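You operate a simulated robot arm through the tools that you are given. There is no shell and no other tool. Be economical: measure what you need, move in short steps, check, and stop when the job is done.

Carry out the task below with a simulated two-armed robot. There is one attempt and no reset: what you move stays moved.

## Task
Tip the oats into the mixing bowl, then stir the lumps out.
Fine: one hand holds the bowl for the stirring; the open jar back where it was, the wooden spoon in its pot. Set down upright: oat jar.

The check looks at the end state, three seconds after you hand in, the way a careful person would. Anything else that was tipped, shoved, dropped, spilled or broken makes it a failure.

## Robot
Two 6-joint arms with two-finger grippers on one trunk, on a base that drives. Base frame: it is fixed to the floor where the robot stands at the start and does not move with it; the origin is under the middle of the robot, x ahead of it, y to its left, z up. Units: m, degrees, N and s.
The left shoulder is at the start at [0.03, 0.178, 1.088], the right one opposite. With the tool pointing down near the work surface each hand reaches from about 0.46 to 0.84 m from the robot's upright axis, wherever it stands, measured 20 degrees to its own side. Places, roughly: spoon pot [0.7, -0.6, 0.9]. Payload 2.54 kg a hand.
The tool frame of a hand sits at the grasp point between the pads (the TCP): z along the fingers, y along the line on which they close. The tips reach 0.03 m beyond it. The gripper opens to 0.116 m. The gripper's body begins 0.095 m behind the TCP.
Orientation is that of the tool frame in the base frame, as a unit quaternion [x, y, z, w]. With the fingers straight down and closing along the base's y, the tool's x points along the base's -x, its y along +y and its z along -z.

## Interface
- The arms move only by the tool servo_tool. It takes "left_plan", "right_plan" or both (then of equal length, played together; a hand with none holds still); each is one flat list of numbers, 7 for each row, row after row: the shift along the base's x, y, z in m, then the turn, a rotation vector about the base's x, y, z in degrees, then the gripper command, from -1 (fully open) to 1 (shut), values between in proportion. In form: [dx, dy, dz, rx, ry, rz, fingers, dx, dy, dz, rx, ry, rz, fingers, ...]. A call has 1 to 20 rows; each row is the pose to reach, as a shift and turn from the pose commanded when the call began. Rows are played at 5 a second. More than 0.05 m and 8.6 degrees between two rows, or a gripper value outside its range, and nothing of the call is played. Where a pose cannot be reached the arm comes as near as it can. A force on the tool above 90 N (or 10 N above the force at the start of the call, whichever is more), or a blocked arm, ends the call early, and 0.2 s more pass. The fingers move at their own pace (about 0.153 m/s each) and stop on an object; they squeeze with about 30 N. The grip force told is the motor's: it shows also when the fingers shut on nothing. Time passes only in rows, and 0.2 s behind the last, so rows that repeat a pose let the fingers close. It gives the time, the measured TCP pose, the force on the tool (base axes), the opening and the grip force at its end, in the units of the frame above (readings bear some noise), with the torque about the TCP (base axes, N m) and any sound that the robot's microphone picked up, and new pictures: "views" is both (left out), scene, wrist or none (wrist: the cameras of the hands that moved).
- Cameras (640 x 400 px; columns grow to the right, rows downward): "scene" is now at [0.0435, -0.0221, 1.8073]; the picture's right is [-0.28, -0.96, 0.00], its down [-0.77, 0.22, -0.60] and it looks along [0.58, -0.17, -0.80] (base axes); focal length 275 px, centre (320, 200). "left" rides on the left gripper at [0.069, 0.015, -0.122] in its tool frame; the picture's right is [-0.21, 0.98, 0.00], its down [-0.83, -0.18, -0.53] and it looks along [-0.52, -0.11, 0.85] (tool axes); focal length 251 px, centre (320, 200). "right" rides on the right gripper at [0.069, -0.015, -0.122] in its tool frame; the picture's right is [0.21, 0.98, 0.00], its down [-0.83, 0.18, -0.53] and it looks along [-0.52, 0.11, 0.85] (tool axes); focal length 251 px, centre (320, 200). There is no depth. A picture from a camera that has moved, and an enlarged one, comes with that camera's place and axes in the base frame and with its lens.
- lift_body(by): slides the trunk up (or, below 0, down) by that many m; the arms and the scene camera ride with it, the base frame stays. It gives what a move gives, with no picture.
- roll_base(legs): drives the robot by 1 to 6 legs, each [ahead, left, turn to the left] in m, m and degrees, along the robot's own axes; the way and the turn of a leg run together, so that a leg with both is an arc; at most 1.5 m and 180 degrees a leg. The arms and the cameras ride along, it lands a little off, and it stops where it bumps. It gives what a move gives, and a new picture of the scene camera.
- turn_head(pan, tilt): turns the head with the scene camera to pan (to the left, within 143 degrees either way) and tilt (down, from -29 to 69), counted from straight ahead of the robot. It gives what a move gives, and a new picture of the scene camera.
- close_up(camera, box): a new picture of the part [left, top, right, bottom] of that camera's present view, enlarged. No time passes.
- hand_in(): hands the job in; it is judged then, once.

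Work in short steps. Places have to be worked out from the pictures, the camera data and where the tool is seen: move nearer, look again, correct. Check each grasp and each placing, and mend what went wrong. You have 120 turns and 260 pictures in all, those below and enlarged ones among them. Open the grippers and draw the arms clear of the work before you hand the job in, unless the task says otherwise; then end with one line.

The tools are called after ">>>" by a JSON object that holds its "op" and its "data". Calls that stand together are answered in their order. servo_tool: Moves the arms, as the interface text tells. Its arguments: {"type":"object","properties":{"left_plan":{"type":"array"},"right_plan":{"type":"array"},"views":{"type":"string","enum":["both","scene","wrist","none"]}},"required":[]} The other tools are called the same way: lift_body (by) slides the trunk up or down; roll_base (legs) drives the base; turn_head (pan, tilt) turns the head that bears the scene camera; close_up (camera, box) takes an enlarged picture of a part of a camera's view; hand_in () hands the job in.

At the start:

```text
clock: 0.0
left_tool_pos: [0.4984, 0.0048, 1.3479]
left_orientation: [0.0, 1.0, 0.0, 0.0]
left_force: [-0.2, 0.3, 0.1]
left_ft_torque: [0.01, 0.03, 0.01]
left_opening: 0.1159
left_grasp_force: 0.0
right_tool_pos: [0.3779, -0.2698, 1.2754]
right_orientation: [0.0, 1.0, 0.0, 0.0]
right_force: [0.6, -0.1, 0.0]
right_ft_torque: [0.01, -0.02, 0.01]
right_opening: 0.1162
right_grasp_force: 0.0
trunk travel left (down, up): [-0.3, 0.24]
robot x, y, heading: [0.0009, -0.0019, 0.0]
head pan, tilt: [-16.0, 52.8]
```

scene: 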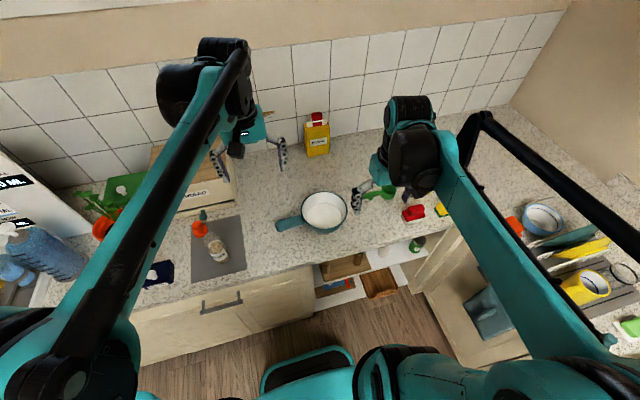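
right: 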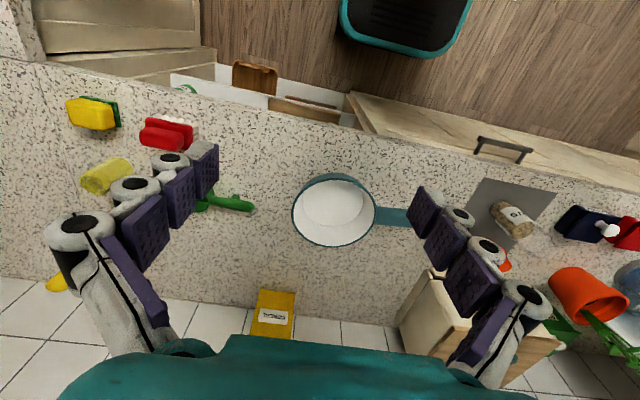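
left: 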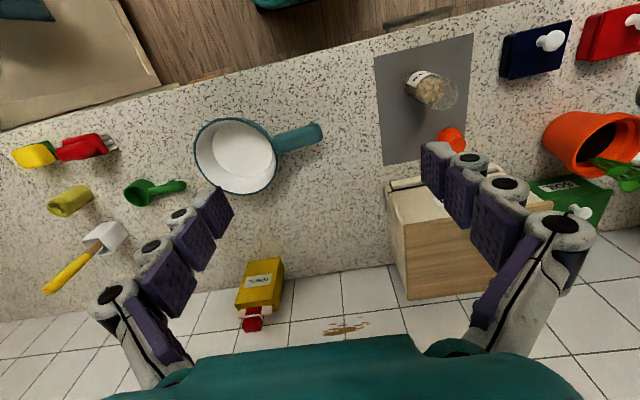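

The pictures show a jar on the grey mat, a white pan with a handle, and things at the far right. I look closer to identify the oat jar, the mixing bowl and the spoon pot.

>>> {"op": "close_up", "data": {"camera": "scene", "box": [140, 170, 300, 300]}}

>>> {"op": "close_up", "data": {"camera": "scene", "box": [460, 180, 640, 340]}}

>>> {"op": "close_up", "data": {"camera": "left", "box": [360, 30, 640, 210]}}

>>> {"op": "turn_head", "data": {"pan": -50, "tilt": 45}}

```text
3.08 times, centred on (220, 235) of scene
camera zoom: at [0.0435, -0.0221, 1.8073], right [-0.28, -0.96, 0.0], down [-0.77, 0.22, -0.6], along [0.58, -0.17, -0.8], focal length 847 px, centre (628, 92)
```

zoom: 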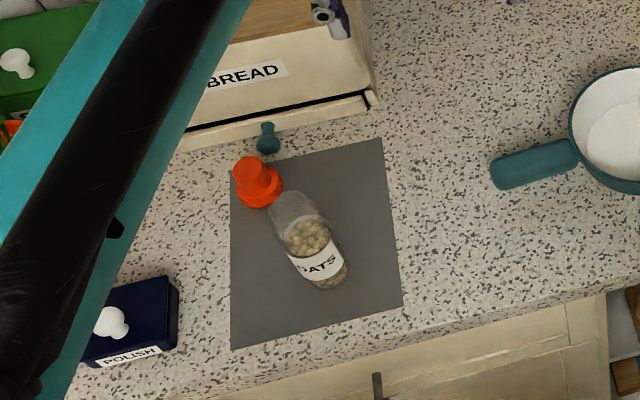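

```text
2.50 times, centred on (550, 260) of scene
camera zoom: at [0.0435, -0.0221, 1.8073], right [-0.28, -0.96, 0.0], down [-0.77, 0.22, -0.6], along [0.58, -0.17, -0.8], focal length 688 px, centre (-255, 50)
```

zoom: 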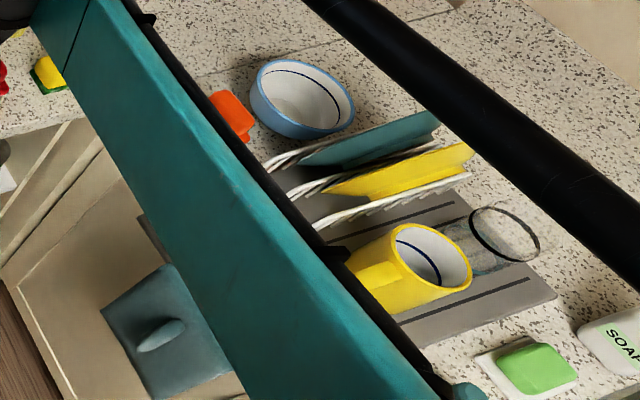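

```text
2.22 times, centred on (500, 120) of left
camera zoom: at [0.4279, 0.0184, 1.4694], right [0.21, 0.98, 0.0], down [0.83, -0.18, 0.53], along [0.52, -0.11, -0.85], focal length 559 px, centre (-80, 378)
```

zoom: 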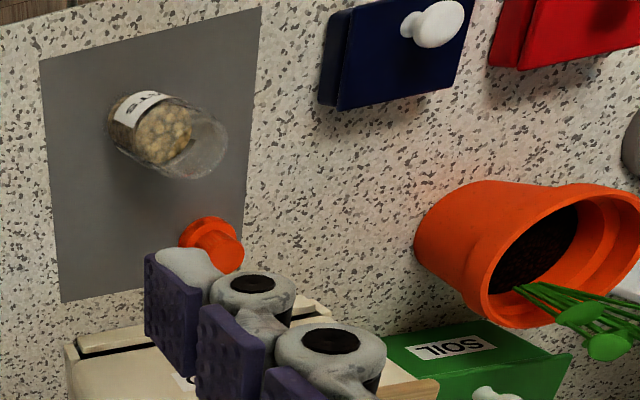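

```text
clock: 1.0
left_tool_pos: [0.4966, 0.003, 1.3471]
left_orientation: [0.0, 1.0, 0.0, 0.0]
left_force: [-0.1, 0.2, 0.8]
left_ft_torque: [0.01, -0.01, -0.02]
left_opening: 0.1163
left_grasp_force: 0.0
right_tool_pos: [0.3779, -0.2709, 1.2758]
right_orientation: [0.001, 1.0, 0.001, 0.0]
right_force: [0.8, 0.1, -0.5]
right_ft_torque: [0.0, 0.03, 0.03]
right_opening: 0.1156
right_grasp_force: 0.1
trunk travel left (down, up): [-0.3, 0.24]
robot x, y, heading: [0.0034, 0.0003, -0.0]
head pan, tilt: [-50.0, 45.0]
camera scene: at [0.0244, -0.0639, 1.8179], right [-0.77, -0.64, 0.0], down [-0.46, 0.54, -0.71], along [0.45, -0.54, -0.71], focal length 275 px, centre (320, 200)
```

scene: 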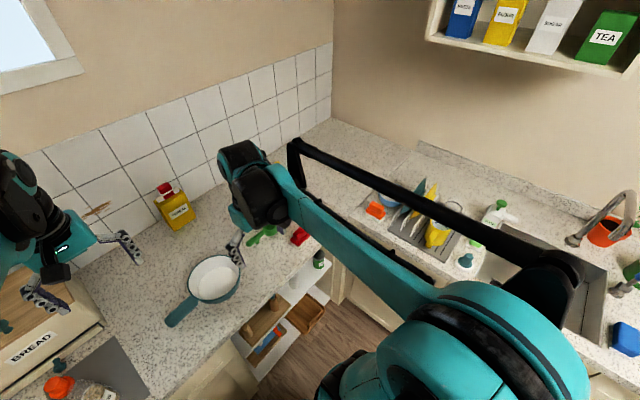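

The noted spoon-pot place falls just behind the right gripper. I zoom in there and on the pan and the rack bowl.

>>> {"op": "close_up", "data": {"camera": "left", "box": [0, 100, 340, 312]}}

>>> {"op": "close_up", "data": {"camera": "scene", "box": [150, 170, 350, 350]}}

>>> {"op": "close_up", "data": {"camera": "scene", "box": [350, 140, 640, 320]}}

>>> {"op": "close_up", "data": {"camera": "right", "box": [0, 60, 400, 310]}}

>>> {"op": "turn_head", "data": {"pan": 30, "tilt": 45}}

```text
1.88 times, centred on (170, 206) of left
camera zoom: at [0.428, 0.0184, 1.4694], right [0.21, 0.98, 0.0], down [0.83, -0.18, 0.53], along [0.52, -0.11, -0.85], focal length 473 px, centre (602, 189)
```

zoom: 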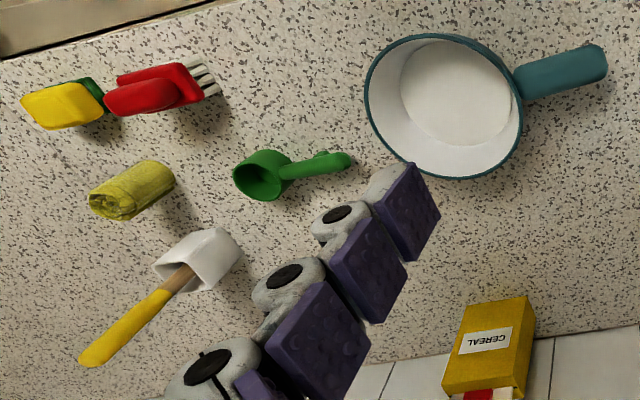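

```text
2.22 times, centred on (250, 260) of scene
camera zoom: at [0.0244, -0.0639, 1.8179], right [-0.77, -0.64, 0.0], down [-0.46, 0.54, -0.71], along [0.45, -0.54, -0.71], focal length 612 px, centre (476, 67)
```

zoom: 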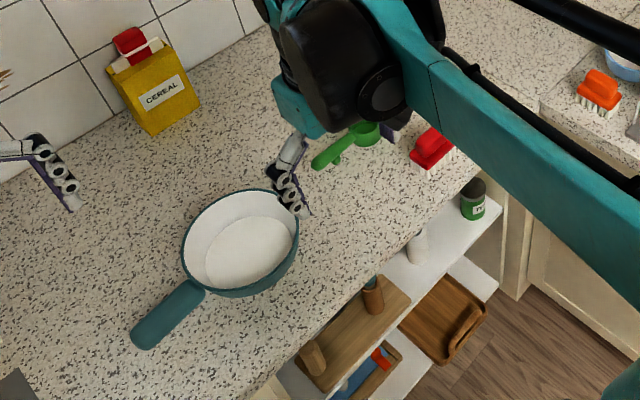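

```text
2.21 times, centred on (495, 230) of scene
camera zoom: at [0.0244, -0.0639, 1.8179], right [-0.77, -0.64, 0.0], down [-0.46, 0.54, -0.71], along [0.45, -0.54, -0.71], focal length 608 px, centre (-66, 134)
```

zoom: 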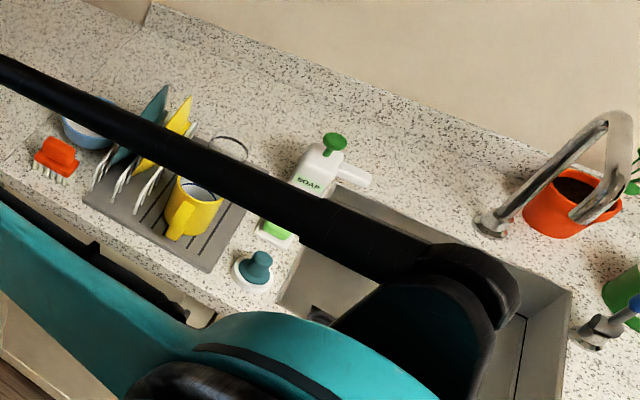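

```text
1.60 times, centred on (200, 185) of right
camera zoom: at [0.309, -0.2854, 1.395], right [-0.21, 0.98, 0.0], down [0.83, 0.18, 0.53], along [0.52, 0.11, -0.85], focal length 402 px, centre (512, 224)
```

zoom: 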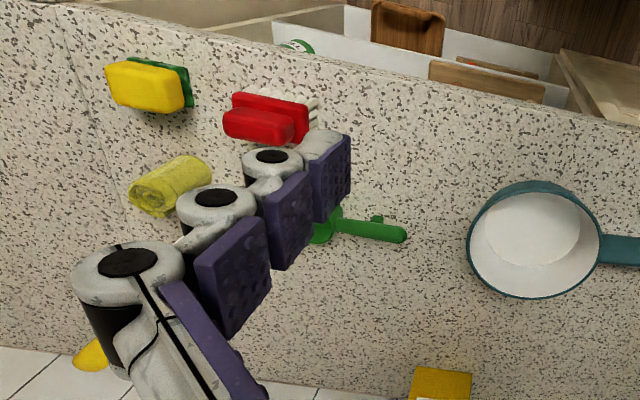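

```text
clock: 2.5
left_tool_pos: [0.4976, 0.0036, 1.3475]
left_orientation: [0.0, 1.0, 0.0, 0.0]
left_force: [0.2, 0.1, 0.3]
left_ft_torque: [-0.01, -0.02, 0.04]
left_opening: 0.116
left_grasp_force: 0.2
right_tool_pos: [0.378, -0.2699, 1.2752]
right_orientation: [-0.001, 1.0, 0.001, 0.0]
right_force: [-0.6, -0.7, 0.6]
right_ft_torque: [0.02, -0.02, 0.01]
right_opening: 0.1161
right_grasp_force: 0.1
trunk travel left (down, up): [-0.3, 0.24]
robot x, y, heading: [0.0006, -0.0025, 0.1]
head pan, tilt: [30.0, 45.0]
camera scene: at [0.0425, 0.0389, 1.8179], right [0.5, -0.87, 0.0], down [-0.61, -0.35, -0.71], along [0.61, 0.35, -0.71], focal length 275 px, centre (320, 200)
```

scene: 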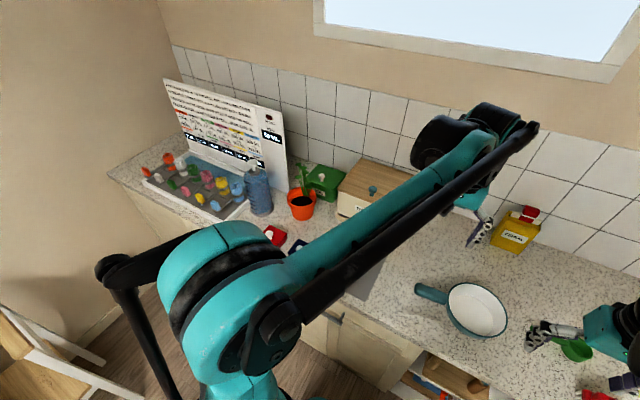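

The central teal bowl with its handle sits next to the "OATS" jar (open, lid on the mat). I put the jar near (0.54, 0.19), the bowl near (0.64, -0.21) with its handle toward +y, and the white spoon pot near (0.75, -0.63). I back off a little for elbow room, then pitch the left hand forward for a side grasp.

>>> {"op": "roll_base", "data": {"legs": [[-0.12, 0, 0]]}}

>>> {"op": "servo_tool", "data": {"left_plan": [0, 0.025, -0.02, 0, -8, 0, -1, 0, 0.05, -0.04, 0, -16, 0, -1, 0, 0.075, -0.06, 0, -24, 0, -1, 0, 0.1, -0.08, 0, -32, 0, -1, 0, 0.125, -0.1, 0, -40, 0, -1, 0, 0.15, -0.13, 0, -48, 0, -1, 0, 0.17, -0.16, 0, -56, 0, -1, 0, 0.185, -0.2, 0, -64, 0, -1, 0, 0.185, -0.23, 0, -70, 0, -1, 0, 0.185, -0.23, 0, -70, 0, -1]}}

```text
clock: 3.8
left_tool_pos: [0.3771, 0.0041, 1.3464]
left_orientation: [0.0, 1.0, 0.0, 0.0]
left_force: [0.0, -0.3, -0.2]
left_ft_torque: [-0.02, 0.0, -0.04]
left_opening: 0.1161
left_grasp_force: 0.1
right_tool_pos: [0.2571, -0.27, 1.2748]
right_orientation: [0.0, 1.0, 0.001, 0.0]
right_force: [0.4, 0.8, 0.2]
right_ft_torque: [0.01, -0.04, -0.01]
right_opening: 0.1164
right_grasp_force: 0.0
trunk travel left (down, up): [-0.3, 0.24]
robot x, y, heading: [-0.1167, 0.0, 0.0]
head pan, tilt: [30.0, 45.0]
camera scene: at [-0.0773, 0.0389, 1.8179], right [0.5, -0.87, 0.0], down [-0.61, -0.35, -0.71], along [0.61, 0.35, -0.71], focal length 275 px, centre (320, 200)
```

scene: 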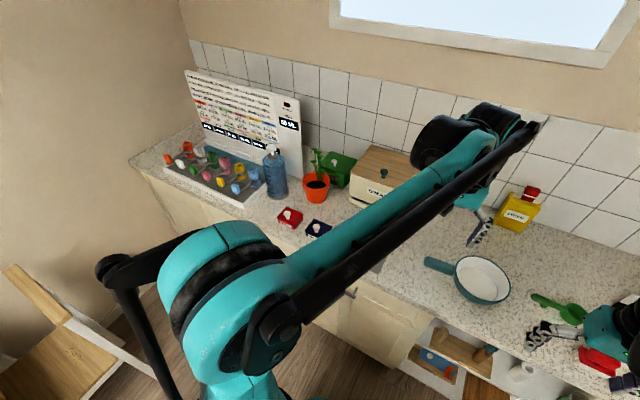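

```text
clock: 6.0
left_tool_pos: [0.3973, 0.1892, 1.1946]
left_orientation: [0.0, 0.82, 0.001, 0.573]
left_force: [-0.3, -0.4, -0.8]
left_ft_torque: [-0.01, 0.0, -0.05]
left_opening: 0.1162
left_grasp_force: 0.0
left hand out of reach, approached as far as the arm can: row 8, 9, 10
right_tool_pos: [0.2592, -0.27, 1.2754]
right_orientation: [0.0, 1.0, 0.001, -0.001]
right_force: [0.4, 0.9, -0.1]
right_ft_torque: [0.01, 0.05, -0.02]
right_opening: 0.1159
right_grasp_force: 0.2
trunk travel left (down, up): [-0.3, 0.24]
robot x, y, heading: [-0.1199, -0.0001, 0.1]
head pan, tilt: [30.0, 45.0]
camera scene: at [-0.0758, 0.0394, 1.8178], right [0.5, -0.87, 0.0], down [-0.61, -0.35, -0.71], along [0.61, 0.35, -0.71], focal length 275 px, centre (320, 200)
camera left: at [0.2579, 0.2048, 1.171], right [0.07, 0.98, 0.2], down [-0.22, -0.18, 0.96], along [0.97, -0.11, 0.2], focal length 251 px, centre (320, 200)
```

scene: 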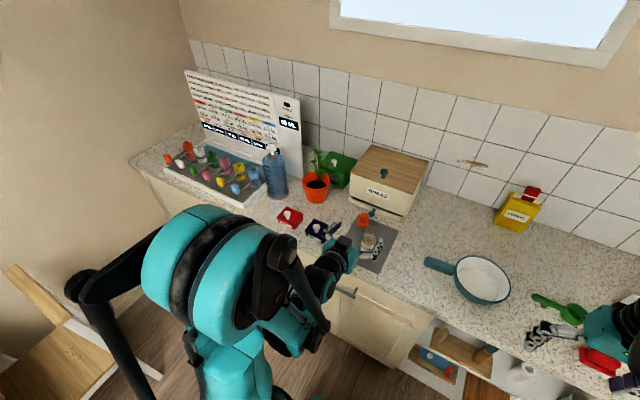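
left: 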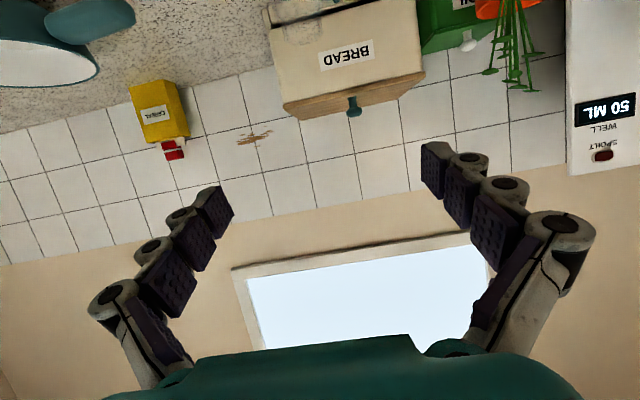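

The hand is pitched but too close to the shoulder. I zoom on the jar from the scene camera to fix its place and height.

>>> {"op": "close_up", "data": {"camera": "scene", "box": [310, 190, 430, 280]}}

>>> {"op": "roll_base", "data": {"legs": [[-0.15, 0, 0]]}}

>>> {"op": "turn_head", "data": {"pan": 20, "tilt": 45}}

```text
4.44 times, centred on (370, 235) of scene
camera zoom: at [-0.0758, 0.0394, 1.8178], right [0.5, -0.87, 0.0], down [-0.61, -0.35, -0.71], along [0.61, 0.35, -0.71], focal length 1224 px, centre (98, 44)
```

zoom: 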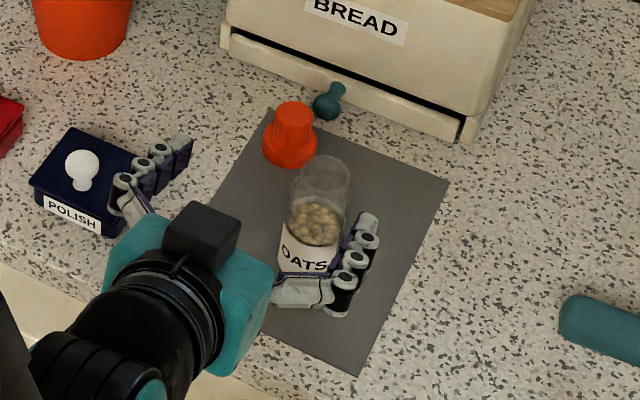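

```text
clock: 7.4
left_tool_pos: [0.2417, 0.1888, 1.1951]
left_orientation: [0.0, 0.82, 0.0, 0.572]
left_force: [-0.7, -0.6, 0.3]
left_ft_torque: [0.0, 0.0, 0.0]
left_opening: 0.1158
left_grasp_force: 0.1
right_tool_pos: [0.104, -0.2707, 1.2744]
right_orientation: [0.0, 1.0, 0.0, 0.0]
right_force: [-0.4, 0.7, -0.5]
right_ft_torque: [0.0, -0.02, 0.0]
right_opening: 0.1157
right_grasp_force: 0.0
trunk travel left (down, up): [-0.3, 0.24]
robot x, y, heading: [-0.2751, -0.002, -0.3]
head pan, tilt: [30.0, 45.0]
camera scene: at [-0.231, 0.0391, 1.8179], right [0.5, -0.87, 0.0], down [-0.61, -0.35, -0.71], along [0.61, 0.35, -0.71], focal length 275 px, centre (320, 200)
```

scene: 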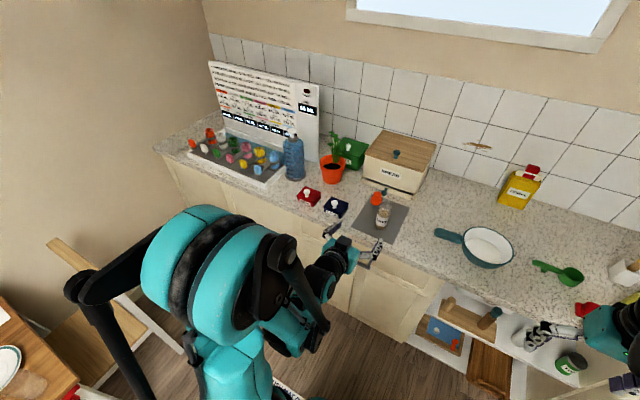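

```text
clock: 8.1
left_tool_pos: [0.2427, 0.1901, 1.1945]
left_orientation: [0.0, 0.82, 0.0, 0.573]
left_force: [0.2, -0.5, -0.2]
left_ft_torque: [-0.01, 0.02, 0.02]
left_opening: 0.1158
left_grasp_force: 0.0
right_tool_pos: [0.1048, -0.2701, 1.275]
right_orientation: [0.0, 1.0, 0.0, 0.0]
right_force: [-0.8, 0.3, -0.8]
right_ft_torque: [0.02, 0.04, 0.01]
right_opening: 0.1163
right_grasp_force: 0.0
trunk travel left (down, up): [-0.3, 0.24]
robot x, y, heading: [-0.2716, -0.0001, 0.1]
head pan, tilt: [20.0, 45.0]
camera scene: at [-0.2237, 0.0264, 1.8179], right [0.34, -0.94, 0.0], down [-0.66, -0.24, -0.71], along [0.66, 0.24, -0.71], focal length 275 px, centre (320, 200)
```

scene: 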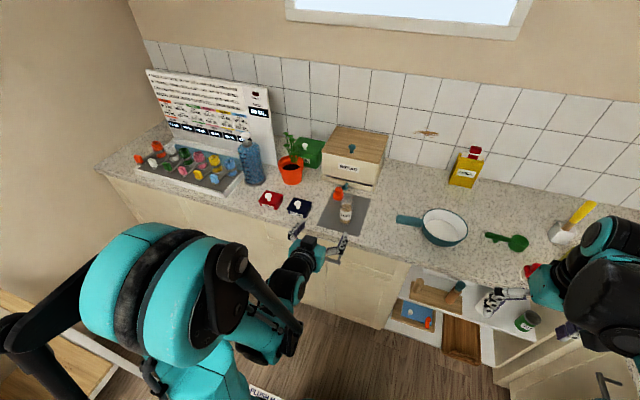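

The view is now clear of the arm. I zoom in on the jar and on the bowl and pot.

>>> {"op": "close_up", "data": {"camera": "scene", "box": [310, 170, 390, 240]}}

>>> {"op": "close_up", "data": {"camera": "scene", "box": [380, 180, 620, 300]}}

```text
5.71 times, centred on (350, 205) of scene
camera zoom: at [-0.2237, 0.0264, 1.8179], right [0.34, -0.94, 0.0], down [-0.66, -0.24, -0.71], along [0.66, 0.24, -0.71], focal length 1573 px, centre (149, 171)
```

zoom: 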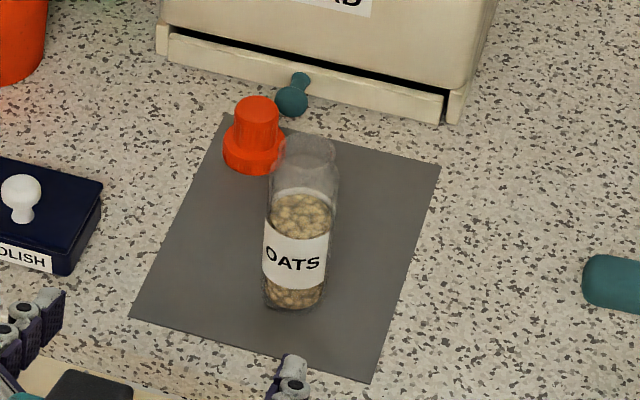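

```text
2.67 times, centred on (500, 240) of scene
camera zoom: at [-0.2237, 0.0264, 1.8179], right [0.34, -0.94, 0.0], down [-0.66, -0.24, -0.71], along [0.66, 0.24, -0.71], focal length 734 px, centre (-160, 93)
```

zoom: 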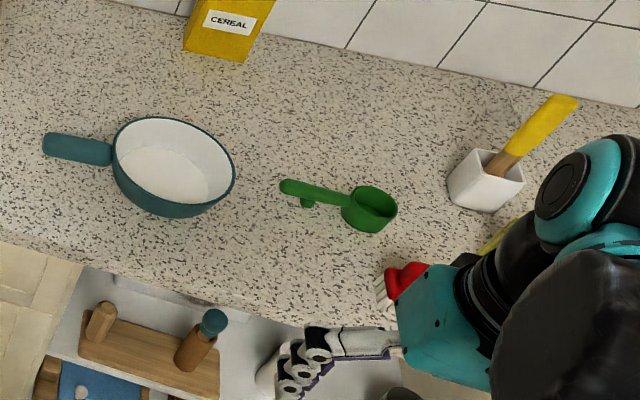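

From two views the counter is at z≈0.91, the jar at about (0.547, 0.19), Ø≈0.05, top at z≈1.06. I lower the left hand to z≈0.99 in front of the jar, without reaching it yet.

>>> {"op": "servo_tool", "data": {"left_plan": [0.03, 0, -0.035, 0, 0, 0, -1, 0.06, 0, -0.07, 0, 0, 0, -1, 0.09, 0, -0.105, 0, 0, 0, -1, 0.12, 0, -0.14, 0, 0, 0, -1, 0.15, 0, -0.175, 0, 0, 0, -1, 0.18, 0, -0.205, 0, 0, 0, -1, 0.21, 0, -0.205, 0, 0, 0, -1, 0.21, 0, -0.205, 0, 0, 0, -1], "views": "scene"}}

>>> {"op": "close_up", "data": {"camera": "scene", "box": [290, 170, 410, 260]}}

```text
clock: 9.9
left_tool_pos: [0.4816, 0.1902, 1.0017]
left_orientation: [0.001, 0.82, 0.0, 0.572]
left_force: [-0.1, 0.2, 0.3]
left_ft_torque: [0.02, 0.0, -0.01]
left_opening: 0.1159
left_grasp_force: 0.1
left hand out of reach, approached as far as the arm can: row 1, 2, 3, 4, 5, 6, 7, 8
right_tool_pos: [0.1078, -0.2709, 1.2755]
right_orientation: [0.0, 1.0, 0.001, -0.001]
right_force: [-0.3, 0.7, 0.2]
right_ft_torque: [0.02, 0.0, -0.03]
right_opening: 0.1162
right_grasp_force: 0.1
trunk travel left (down, up): [-0.3, 0.24]
robot x, y, heading: [-0.2747, 0.0004, -0.2]
head pan, tilt: [20.0, 45.0]
camera scene: at [-0.2236, 0.0263, 1.8179], right [0.34, -0.94, 0.0], down [-0.66, -0.24, -0.71], along [0.66, 0.24, -0.71], focal length 275 px, centre (320, 200)
```

scene: 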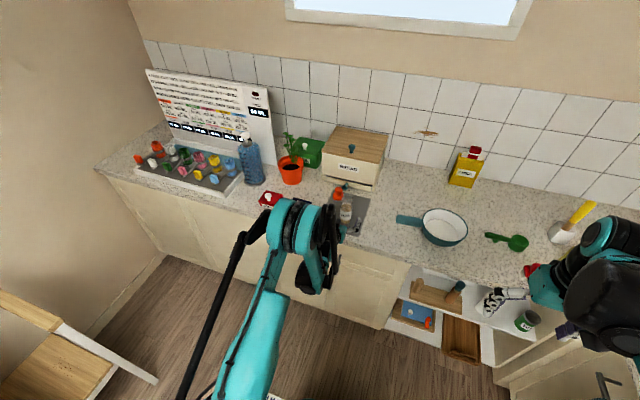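

```text
4.44 times, centred on (350, 215) of scene
camera zoom: at [-0.2236, 0.0263, 1.8179], right [0.34, -0.94, 0.0], down [-0.66, -0.24, -0.71], along [0.66, 0.24, -0.71], focal length 1224 px, centre (187, 133)
```

zoom: 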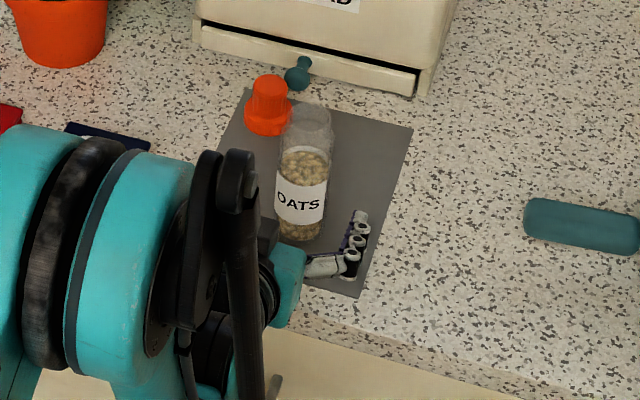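

The reading (0.482, 0.190, 1.002) differs from what I asked for, as an unreachable command was carried over. I send one small step with some rise, which is safe either way, to see what the reference pose is.

>>> {"op": "servo_tool", "data": {"left_plan": [0.025, 0, 0.03, 0, 0, 0, -1, 0.04, 0, 0.06, 0, 0, 0, -1, 0.04, 0, 0.06, 0, 0, 0, -1], "views": "none"}}

```text
clock: 10.7
left_tool_pos: [0.5205, 0.1883, 1.0628]
left_orientation: [0.0, 0.82, 0.0, 0.573]
left_force: [0.6, -0.6, 0.0]
left_ft_torque: [0.0, 0.0, 0.03]
left_opening: 0.1161
left_grasp_force: 0.1
right_tool_pos: [0.1053, -0.2714, 1.2752]
right_orientation: [0.0, 1.0, 0.0, 0.0]
right_force: [-0.3, -0.1, -0.7]
right_ft_torque: [-0.02, 0.0, -0.03]
right_opening: 0.1162
right_grasp_force: 0.0
trunk travel left (down, up): [-0.3, 0.24]
robot x, y, heading: [-0.2749, 0.0002, -0.2]
head pan, tilt: [20.0, 45.0]
```

Shifts count from the reached pose. I go to (0.547, 0.19, 0.99), with the fingers straddling the jar.

>>> {"op": "servo_tool", "data": {"left_plan": [0.01, 0.001, -0.035, 0, 0, 0, -1, 0.025, 0.002, -0.073, 0, 0, 0, -1, 0.025, 0.002, -0.073, 0, 0, 0, -1], "views": "scene"}}

>>> {"op": "close_up", "data": {"camera": "scene", "box": [310, 180, 390, 240]}}

```text
clock: 11.5
left_tool_pos: [0.5432, 0.1902, 0.9905]
left_orientation: [0.001, 0.82, 0.0, 0.573]
left_force: [-0.7, 0.4, -0.2]
left_ft_torque: [0.01, -0.03, 0.01]
left_opening: 0.1158
left_grasp_force: 0.0
right_tool_pos: [0.1054, -0.2698, 1.2757]
right_orientation: [0.001, 1.0, 0.0, 0.0]
right_force: [-0.4, -0.2, -0.2]
right_ft_torque: [0.02, -0.03, 0.01]
right_opening: 0.1161
right_grasp_force: 0.1
trunk travel left (down, up): [-0.3, 0.24]
robot x, y, heading: [-0.2705, 0.0045, -0.3]
head pan, tilt: [20.0, 45.0]
camera scene: at [-0.2248, 0.026, 1.818], right [0.34, -0.94, 0.0], down [-0.66, -0.24, -0.71], along [0.67, 0.24, -0.71], focal length 275 px, centre (320, 200)
```

scene: 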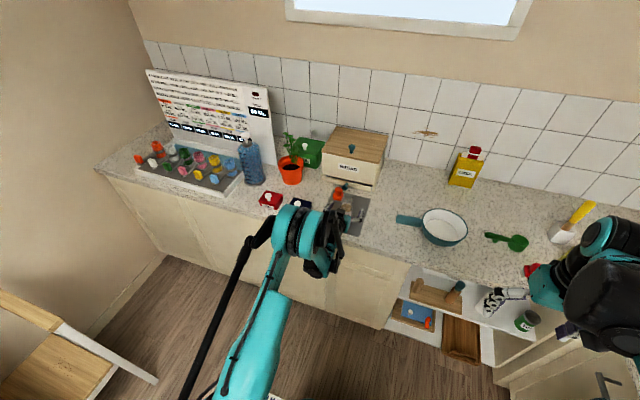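

```text
6.67 times, centred on (350, 210) of scene
camera zoom: at [-0.2248, 0.026, 1.818], right [0.34, -0.94, 0.0], down [-0.66, -0.24, -0.71], along [0.67, 0.24, -0.71], focal length 1835 px, centre (120, 133)
```

zoom: 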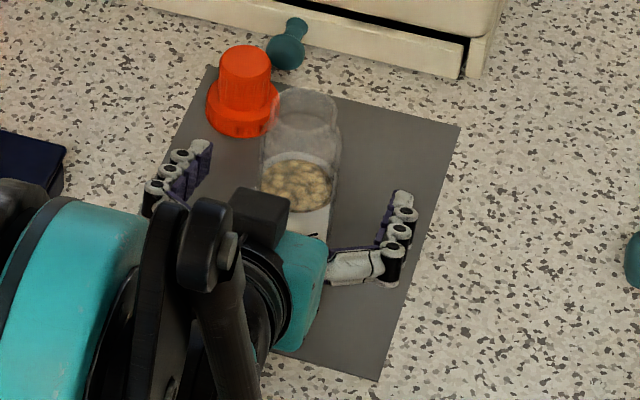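

The jar sits centred between the fingers. I close on it.

>>> {"op": "servo_tool", "data": {"left_plan": [0.003, 0, 0, 0, 0, 0, 1, 0.003, 0, 0, 0, 0, 0, 1, 0.003, 0, 0, 0, 0, 0, 1, 0.003, 0, 0, 0, 0, 0, 1], "views": "none"}}

>>> {"op": "close_up", "data": {"camera": "scene", "box": [310, 180, 390, 240]}}

```text
clock: 12.5
left_tool_pos: [0.5487, 0.1915, 0.9894]
left_orientation: [0.0, 0.82, 0.001, 0.572]
left_force: [-0.5, -1.1, -0.1]
left_ft_torque: [0.0, 0.01, 0.04]
left_opening: 0.0458
left_grasp_force: 29.7
right_tool_pos: [0.1058, -0.2708, 1.2751]
right_orientation: [0.001, 1.0, 0.0, 0.001]
right_force: [-0.1, -0.8, 0.1]
right_ft_torque: [-0.04, -0.02, -0.01]
right_opening: 0.1158
right_grasp_force: 0.1
trunk travel left (down, up): [-0.3, 0.24]
robot x, y, heading: [-0.2733, -0.0018, -0.1]
head pan, tilt: [20.0, 45.0]
```

```text
6.67 times, centred on (350, 210) of scene
camera zoom: at [-0.2239, 0.0261, 1.8179], right [0.34, -0.94, 0.0], down [-0.66, -0.24, -0.71], along [0.66, 0.24, -0.71], focal length 1835 px, centre (120, 133)
```

zoom: 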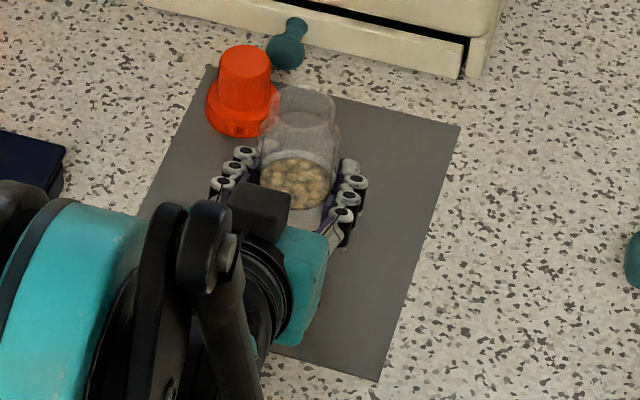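

The jar is held (opening 0.046 m). I raise the trunk to lift it straight up and then drive right toward the bowl.

>>> {"op": "lift_body", "data": {"by": 0.19}}

>>> {"op": "roll_base", "data": {"legs": [[0, -0.26, 0]]}}

```text
clock: 14.6
left_tool_pos: [0.5492, 0.1921, 1.1783]
left_orientation: [0.0, 0.82, 0.0, 0.572]
left_force: [0.3, -0.1, -1.9]
left_ft_torque: [-0.02, -0.02, 0.0]
left_opening: 0.0456
left_grasp_force: 29.8
right_tool_pos: [0.1069, -0.2717, 1.4655]
right_orientation: [0.0, 1.0, 0.0, 0.0]
right_force: [1.0, 1.0, -0.7]
right_ft_torque: [0.01, -0.01, -0.01]
right_opening: 0.1158
right_grasp_force: 0.0
trunk travel left (down, up): [-0.49, 0.05]
robot x, y, heading: [-0.2734, -0.0036, -0.2]
head pan, tilt: [20.0, 45.0]
```

```text
clock: 16.4
left_tool_pos: [0.5483, -0.0628, 1.1789]
left_orientation: [-0.001, 0.82, 0.001, 0.572]
left_force: [0.5, 0.1, -2.1]
left_ft_torque: [0.0, -0.02, -0.01]
left_opening: 0.0455
left_grasp_force: 30.5
right_tool_pos: [0.1067, -0.5264, 1.4653]
right_orientation: [-0.001, 1.0, -0.001, 0.0]
right_force: [-1.0, 0.6, 0.6]
right_ft_torque: [-0.04, 0.0, -0.01]
right_opening: 0.1161
right_grasp_force: 0.1
trunk travel left (down, up): [-0.49, 0.05]
robot x, y, heading: [-0.2736, -0.2568, 0.4]
head pan, tilt: [20.0, 45.0]
camera scene: at [-0.2232, -0.2299, 2.0078], right [0.34, -0.94, 0.0], down [-0.66, -0.24, -0.71], along [0.66, 0.24, -0.71], focal length 275 px, centre (320, 200)
```

scene: 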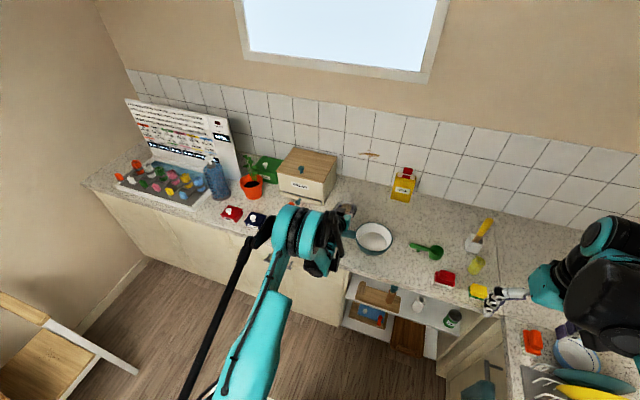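

Jar held, over the handle now. I aim the head at the bowl and zoom in.

>>> {"op": "turn_head", "data": {"pan": 0, "tilt": 52}}

>>> {"op": "close_up", "data": {"camera": "scene", "box": [240, 120, 400, 220]}}

```text
clock: 17.2
left_tool_pos: [0.5484, -0.0635, 1.1796]
left_orientation: [-0.001, 0.82, 0.001, 0.572]
left_force: [-0.2, 0.8, -2.4]
left_ft_torque: [-0.02, -0.08, -0.01]
left_opening: 0.0455
left_grasp_force: 29.9
right_tool_pos: [0.1069, -0.5258, 1.4643]
right_orientation: [-0.002, 1.0, 0.0, 0.0]
right_force: [0.2, -0.7, 0.3]
right_ft_torque: [0.02, 0.02, -0.03]
right_opening: 0.1162
right_grasp_force: 0.0
trunk travel left (down, up): [-0.49, 0.05]
robot x, y, heading: [-0.2723, -0.2559, 0.0]
head pan, tilt: [0.0, 52.0]
camera scene: at [-0.2246, -0.2587, 1.9983], right [0.0, -1.0, 0.0], down [-0.79, 0.0, -0.62], along [0.62, 0.0, -0.79], focal length 275 px, centre (320, 200)
```

scene: 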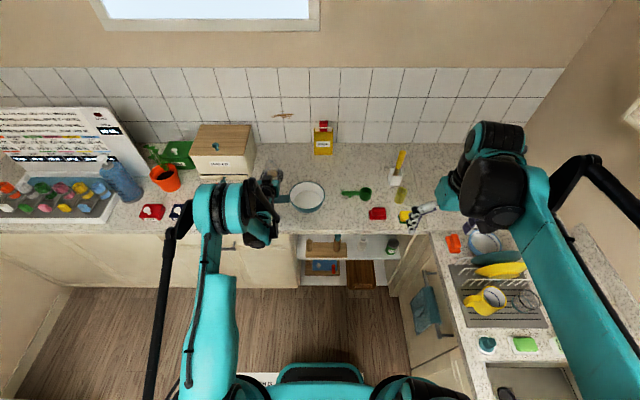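

```text
4.00 times, centred on (320, 170) of scene
camera zoom: at [-0.2246, -0.2587, 1.9983], right [0.0, -1.0, 0.0], down [-0.79, 0.0, -0.62], along [0.62, 0.0, -0.79], focal length 1101 px, centre (320, 320)
```

zoom: 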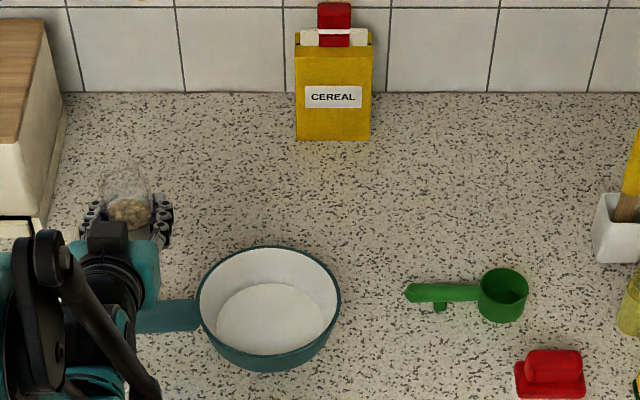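

Rim centre is about (0.605, -0.198), radius 0.085. I level the tool (jar leans 20° back) and move it to beside/above the bowl at about (0.62, -0.13, 1.18).

>>> {"op": "servo_tool", "data": {"left_plan": [0.02, -0.015, 0, 0, -5, 0, 1, 0.035, -0.03, 0, 0, -10, 0, 1, 0.055, -0.05, 0, 0, -15, 0, 1, 0.075, -0.07, 0, 0, -20, 0, 1, 0.075, -0.07, 0, 0, -20, 0, 1], "views": "both"}}

>>> {"op": "close_up", "data": {"camera": "scene", "box": [220, 140, 380, 240]}}

```text
clock: 18.4
left_tool_pos: [0.6119, -0.133, 1.1963]
left_orientation: [0.0, 0.708, 0.0, 0.706]
left_force: [-0.1, 0.9, -1.5]
left_ft_torque: [-0.02, -0.03, -0.02]
left_opening: 0.0455
left_grasp_force: 29.9
left hand out of reach, approached as far as the arm can: row 4, 5
right_tool_pos: [0.1071, -0.5262, 1.4654]
right_orientation: [-0.001, 1.0, 0.0, 0.0]
right_force: [-0.9, -0.3, -0.5]
right_ft_torque: [0.02, 0.02, 0.01]
right_opening: 0.1161
right_grasp_force: 0.1
trunk travel left (down, up): [-0.49, 0.05]
robot x, y, heading: [-0.2772, -0.2566, 0.1]
head pan, tilt: [0.0, 52.0]
camera scene: at [-0.2254, -0.2581, 1.9983], right [0.0, -1.0, 0.0], down [-0.79, 0.0, -0.62], along [0.62, 0.0, -0.79], focal length 275 px, centre (320, 200)
camera left: at [0.4899, -0.1183, 1.1275], right [0.0, 0.98, 0.21], down [-0.53, -0.18, 0.83], along [0.85, -0.11, 0.52], focal length 251 px, centre (320, 200)
```

scene: 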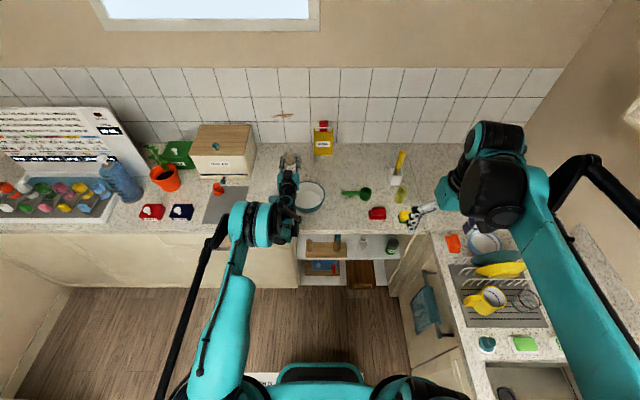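
left: 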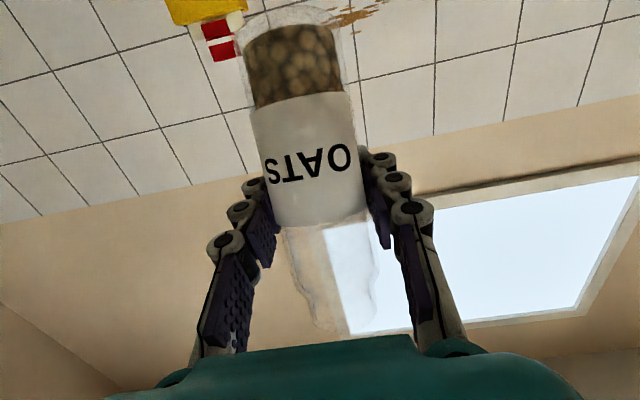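

```text
4.00 times, centred on (300, 190) of scene
camera zoom: at [-0.2254, -0.2581, 1.9983], right [0.0, -1.0, 0.0], down [-0.79, 0.0, -0.62], along [0.62, 0.0, -0.79], focal length 1101 px, centre (400, 240)
```

zoom: 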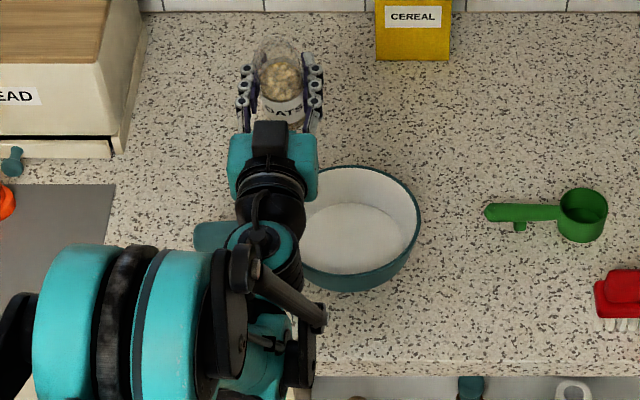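

Tool level, at the edge of its reach. I drive 0.08 m ahead and bring the arm back by the same, then begin the roll to 40° at height.

>>> {"op": "roll_base", "data": {"legs": [[0.08, 0, 0]]}}

>>> {"op": "servo_tool", "data": {"left_plan": [-0.02, 0, -0.01, 8, 0, 0, 1, -0.04, 0, -0.02, 16, 0, 0, 1, -0.06, 0, -0.025, 24, 0, 0, 1, -0.06, 0, -0.03, 32, 0, 0, 1, -0.06, 0, -0.03, 40, 0, 0, 1, -0.06, 0, -0.03, 40, 0, 0, 1], "views": "scene"}}

>>> {"op": "close_up", "data": {"camera": "scene", "box": [220, 140, 380, 240]}}

```text
clock: 19.5
left_tool_pos: [0.6913, -0.1325, 1.1965]
left_orientation: [0.0, 0.708, 0.0, 0.706]
left_force: [0.1, -0.8, -1.0]
left_ft_torque: [0.0, -0.01, 0.0]
left_opening: 0.0453
left_grasp_force: 30.2
right_tool_pos: [0.1846, -0.525, 1.4648]
right_orientation: [-0.001, 1.0, 0.0, 0.0]
right_force: [0.7, 1.2, -0.4]
right_ft_torque: [0.03, 0.01, 0.01]
right_opening: 0.1158
right_grasp_force: 0.0
trunk travel left (down, up): [-0.49, 0.05]
robot x, y, heading: [-0.1933, -0.253, 0.1]
head pan, tilt: [0.0, 52.0]
camera scene: at [-0.1466, -0.2587, 1.9983], right [0.0, -1.0, 0.0], down [-0.79, 0.0, -0.62], along [0.62, 0.0, -0.79], focal length 275 px, centre (320, 200)
```

scene: 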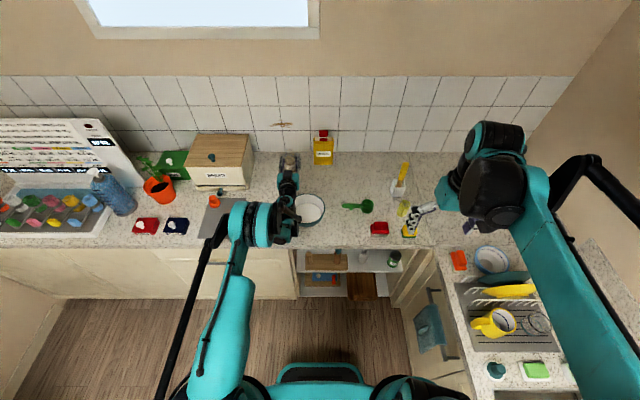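

```text
clock: 20.9
left_tool_pos: [0.629, -0.1329, 1.1689]
left_orientation: [0.242, 0.666, 0.243, 0.663]
left_force: [-0.3, -0.1, -2.4]
left_ft_torque: [-0.02, 0.01, -0.01]
left_opening: 0.045
left_grasp_force: 29.9
left hand out of reach, approached as far as the arm can: row 4, 5, 6
right_tool_pos: [0.1855, -0.5266, 1.4649]
right_orientation: [0.0, 1.0, 0.0, 0.0]
right_force: [-0.4, 0.1, -0.9]
right_ft_torque: [-0.01, -0.01, -0.02]
right_opening: 0.1162
right_grasp_force: 0.0
trunk travel left (down, up): [-0.49, 0.05]
robot x, y, heading: [-0.1954, -0.2554, 0.1]
head pan, tilt: [0.0, 52.0]
camera scene: at [-0.1465, -0.2586, 1.9983], right [0.0, -1.0, 0.0], down [-0.79, 0.0, -0.62], along [0.62, 0.0, -0.79], focal length 275 px, centre (320, 200)
```

scene: 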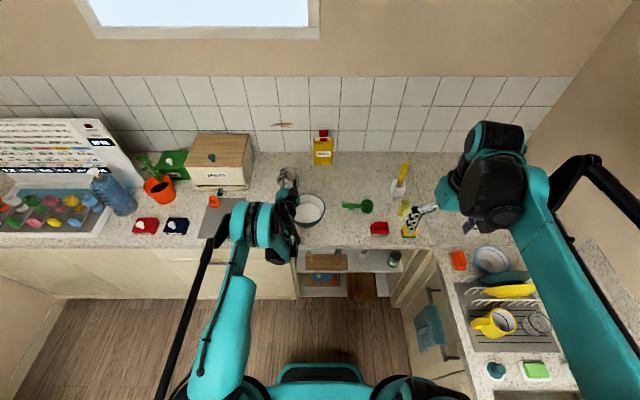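

```text
4.00 times, centred on (300, 190) of scene
camera zoom: at [-0.1465, -0.2586, 1.9983], right [0.0, -1.0, 0.0], down [-0.79, 0.0, -0.62], along [0.62, 0.0, -0.79], focal length 1101 px, centre (400, 240)
```

zoom: 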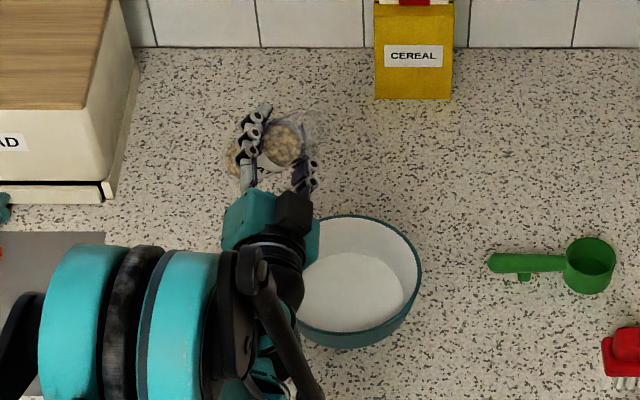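

Roll 40° reached. I roll further to 64°, still at height, then lower the trunk by 0.09 m, so the arm keeps its posture.

>>> {"op": "servo_tool", "data": {"left_plan": [0, -0.005, 0, 8, 0, 0, 1, 0, -0.01, 0, 16, 0, 0, 1, 0, -0.01, 0, 24, 0, 0, 1, 0, -0.01, 0, 24, 0, 0, 1], "views": "none"}}

>>> {"op": "lift_body", "data": {"by": -0.08}}

>>> {"op": "close_up", "data": {"camera": "scene", "box": [220, 140, 380, 240]}}

```text
clock: 21.9
left_tool_pos: [0.6297, -0.142, 1.1699]
left_orientation: [0.374, 0.601, 0.376, 0.598]
left_force: [0.5, 0.9, -2.9]
left_ft_torque: [-0.02, -0.01, 0.03]
left_opening: 0.0455
left_grasp_force: 29.7
right_tool_pos: [0.1856, -0.5269, 1.4641]
right_orientation: [-0.001, 1.0, 0.0, 0.0]
right_force: [0.7, 0.2, 0.3]
right_ft_torque: [0.01, 0.03, -0.01]
right_opening: 0.1159
right_grasp_force: 0.0
trunk travel left (down, up): [-0.49, 0.05]
robot x, y, heading: [-0.191, -0.2574, 0.1]
head pan, tilt: [0.0, 52.0]
```

```text
clock: 23.1
left_tool_pos: [0.6298, -0.142, 1.0898]
left_orientation: [0.373, 0.601, 0.376, 0.598]
left_force: [0.7, -0.6, -2.4]
left_ft_torque: [0.03, -0.02, 0.03]
left_opening: 0.0454
left_grasp_force: 30.1
right_tool_pos: [0.1858, -0.5259, 1.3847]
right_orientation: [-0.001, 1.0, 0.001, 0.0]
right_force: [0.2, -0.1, -0.3]
right_ft_torque: [0.0, -0.02, 0.01]
right_opening: 0.116
right_grasp_force: 0.1
trunk travel left (down, up): [-0.41, 0.13]
robot x, y, heading: [-0.1951, -0.2569, -0.1]
head pan, tilt: [0.0, 52.0]
```

```text
4.00 times, centred on (300, 190) of scene
camera zoom: at [-0.1464, -0.2586, 1.9184], right [0.0, -1.0, 0.0], down [-0.79, 0.0, -0.62], along [0.62, 0.0, -0.79], focal length 1101 px, centre (400, 240)
```

zoom: 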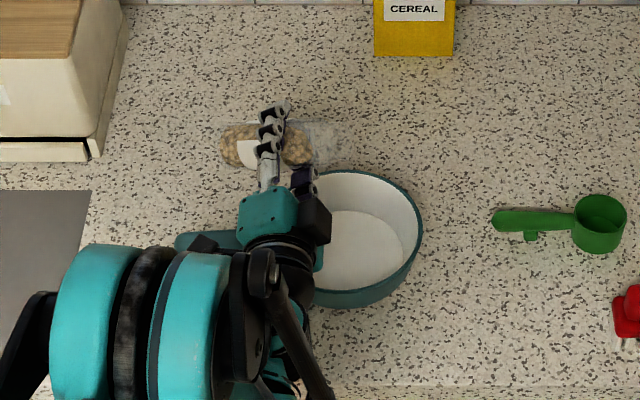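

Jar nearly level and by the bowl. I shift 0.025 m in +y so the stream lands centrally and lower a little more, then roll on slowly.

>>> {"op": "lift_body", "data": {"by": -0.02}}

>>> {"op": "servo_tool", "data": {"left_plan": [0, 0.012, 0, 0, 0, 0, 1, 0, 0.025, 0, 4, 0, 0, 1, 0, 0.025, 0, 8, 0, 0, 1, 0, 0.025, 0, 12, 0, 0, 1, 0, 0.025, 0, 16, 0, 0, 1, 0, 0.025, 0, 20, 0, 0, 1, 0, 0.025, 0, 24, 0, 0, 1, 0, 0.025, 0, 28, 0, 0, 1, 0, 0.025, 0, 32, 0, 0, 1, 0, 0.025, 0, 32, 0, 0, 1], "views": "scene"}}

>>> {"op": "close_up", "data": {"camera": "scene", "box": [220, 140, 380, 240]}}

```text
clock: 23.8
left_tool_pos: [0.6292, -0.1426, 1.0701]
left_orientation: [0.373, 0.601, 0.376, 0.598]
left_force: [-0.5, -0.3, -1.8]
left_ft_torque: [-0.02, -0.02, 0.05]
left_opening: 0.0452
left_grasp_force: 29.9
right_tool_pos: [0.185, -0.5273, 1.3654]
right_orientation: [0.0, 1.0, 0.0, 0.0]
right_force: [-0.2, 0.7, 0.9]
right_ft_torque: [0.0, -0.04, 0.0]
right_opening: 0.1159
right_grasp_force: 0.1
trunk travel left (down, up): [-0.39, 0.15]
robot x, y, heading: [-0.1964, -0.2575, 0.2]
head pan, tilt: [0.0, 52.0]
```

```text
clock: 25.9
left_tool_pos: [0.6308, -0.1165, 1.0697]
left_orientation: [0.524, 0.474, 0.527, 0.472]
left_force: [0.8, -0.2, -1.6]
left_ft_torque: [-0.01, -0.01, 0.01]
left_opening: 0.0458
left_grasp_force: 30.1
right_tool_pos: [0.186, -0.5278, 1.366]
right_orientation: [-0.001, 1.0, 0.001, 0.001]
right_force: [0.2, -1.2, 0.6]
right_ft_torque: [0.0, 0.0, 0.01]
right_opening: 0.116
right_grasp_force: 0.0
trunk travel left (down, up): [-0.39, 0.15]
robot x, y, heading: [-0.1946, -0.2577, 0.2]
head pan, tilt: [0.0, 52.0]
camera scene: at [-0.1461, -0.2586, 1.8983], right [0.0, -1.0, 0.0], down [-0.79, 0.0, -0.62], along [0.62, 0.0, -0.79], focal length 275 px, centre (320, 200)
```

scene: 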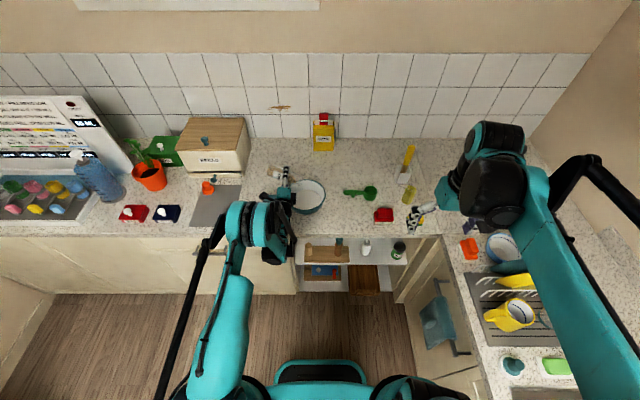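

```text
4.00 times, centred on (300, 190) of scene
camera zoom: at [-0.1461, -0.2586, 1.8983], right [0.0, -1.0, 0.0], down [-0.79, 0.0, -0.62], along [0.62, 0.0, -0.79], focal length 1101 px, centre (400, 240)
```

zoom: 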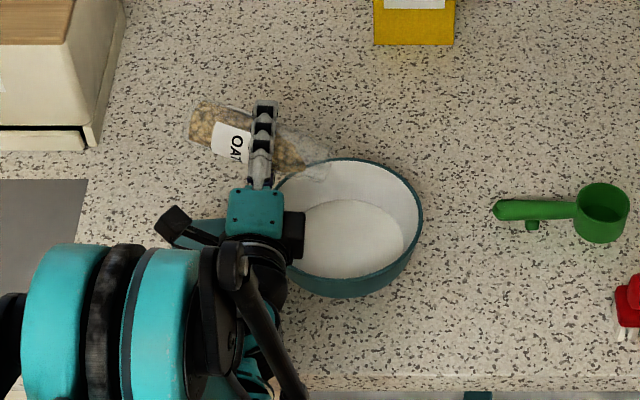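

Roll is 96°, with the mouth over the bowl and oats at the lip. I continue rolling to about 146°, keeping the mouth over the bowl.

>>> {"op": "servo_tool", "data": {"left_plan": [0, 0, 0, 5, 0, 0, 1, 0, 0, 0, 10, 0, 0, 1, 0, 0, 0, 15, 0, 0, 1, 0, -0.003, 0, 20, 0, 0, 1, 0, -0.006, 0, 25, 0, 0, 1, 0, -0.009, 0, 30, 0, 0, 1, 0, -0.012, 0, 35, 0, 0, 1, 0, -0.016, 0, 40, 0, 0, 1, 0, -0.02, 0, 45, 0, 0, 1, 0, -0.024, 0, 50, 0, 0, 1, 0, -0.024, 0, 50, 0, 0, 1, 0, -0.024, 0, 50, 0, 0, 1], "views": "scene"}}

>>> {"op": "close_up", "data": {"camera": "scene", "box": [220, 140, 380, 240]}}

```text
clock: 28.6
left_tool_pos: [0.6274, -0.141, 1.0705]
left_orientation: [0.675, 0.207, 0.677, 0.207]
left_force: [0.6, -0.5, -1.2]
left_ft_torque: [0.04, 0.02, -0.01]
left_opening: 0.0454
left_grasp_force: 29.7
right_tool_pos: [0.1852, -0.527, 1.3659]
right_orientation: [-0.001, 1.0, -0.001, 0.001]
right_force: [0.3, -0.3, 0.4]
right_ft_torque: [-0.01, 0.04, -0.03]
right_opening: 0.1161
right_grasp_force: 0.1
trunk travel left (down, up): [-0.39, 0.15]
robot x, y, heading: [-0.1935, -0.2527, 0.4]
head pan, tilt: [0.0, 52.0]
camera scene: at [-0.1462, -0.2587, 1.8983], right [0.0, -1.0, 0.0], down [-0.79, 0.0, -0.62], along [0.62, 0.0, -0.79], focal length 275 px, centre (320, 200)
```

scene: 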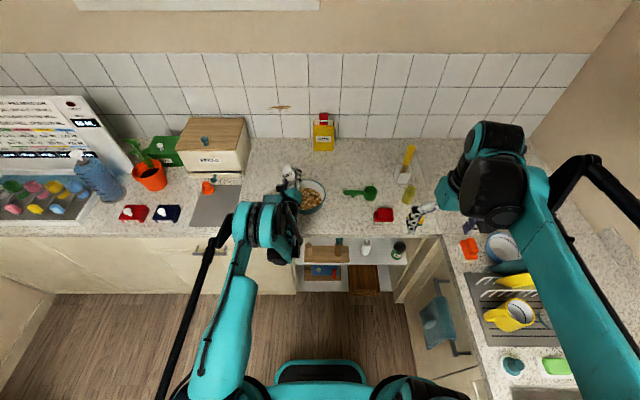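

```text
4.00 times, centred on (300, 190) of scene
camera zoom: at [-0.1462, -0.2587, 1.8983], right [0.0, -1.0, 0.0], down [-0.79, 0.0, -0.62], along [0.62, 0.0, -0.79], focal length 1101 px, centre (400, 240)
```

zoom: 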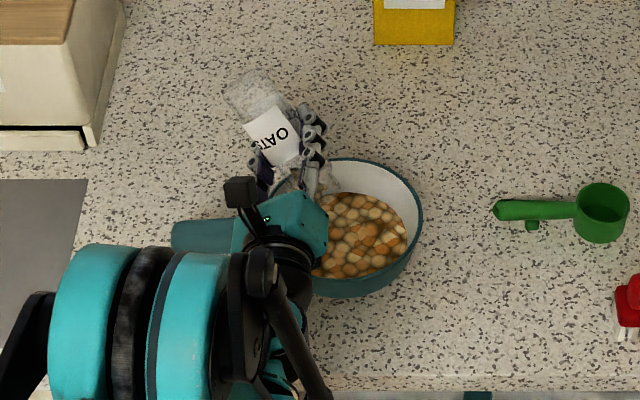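

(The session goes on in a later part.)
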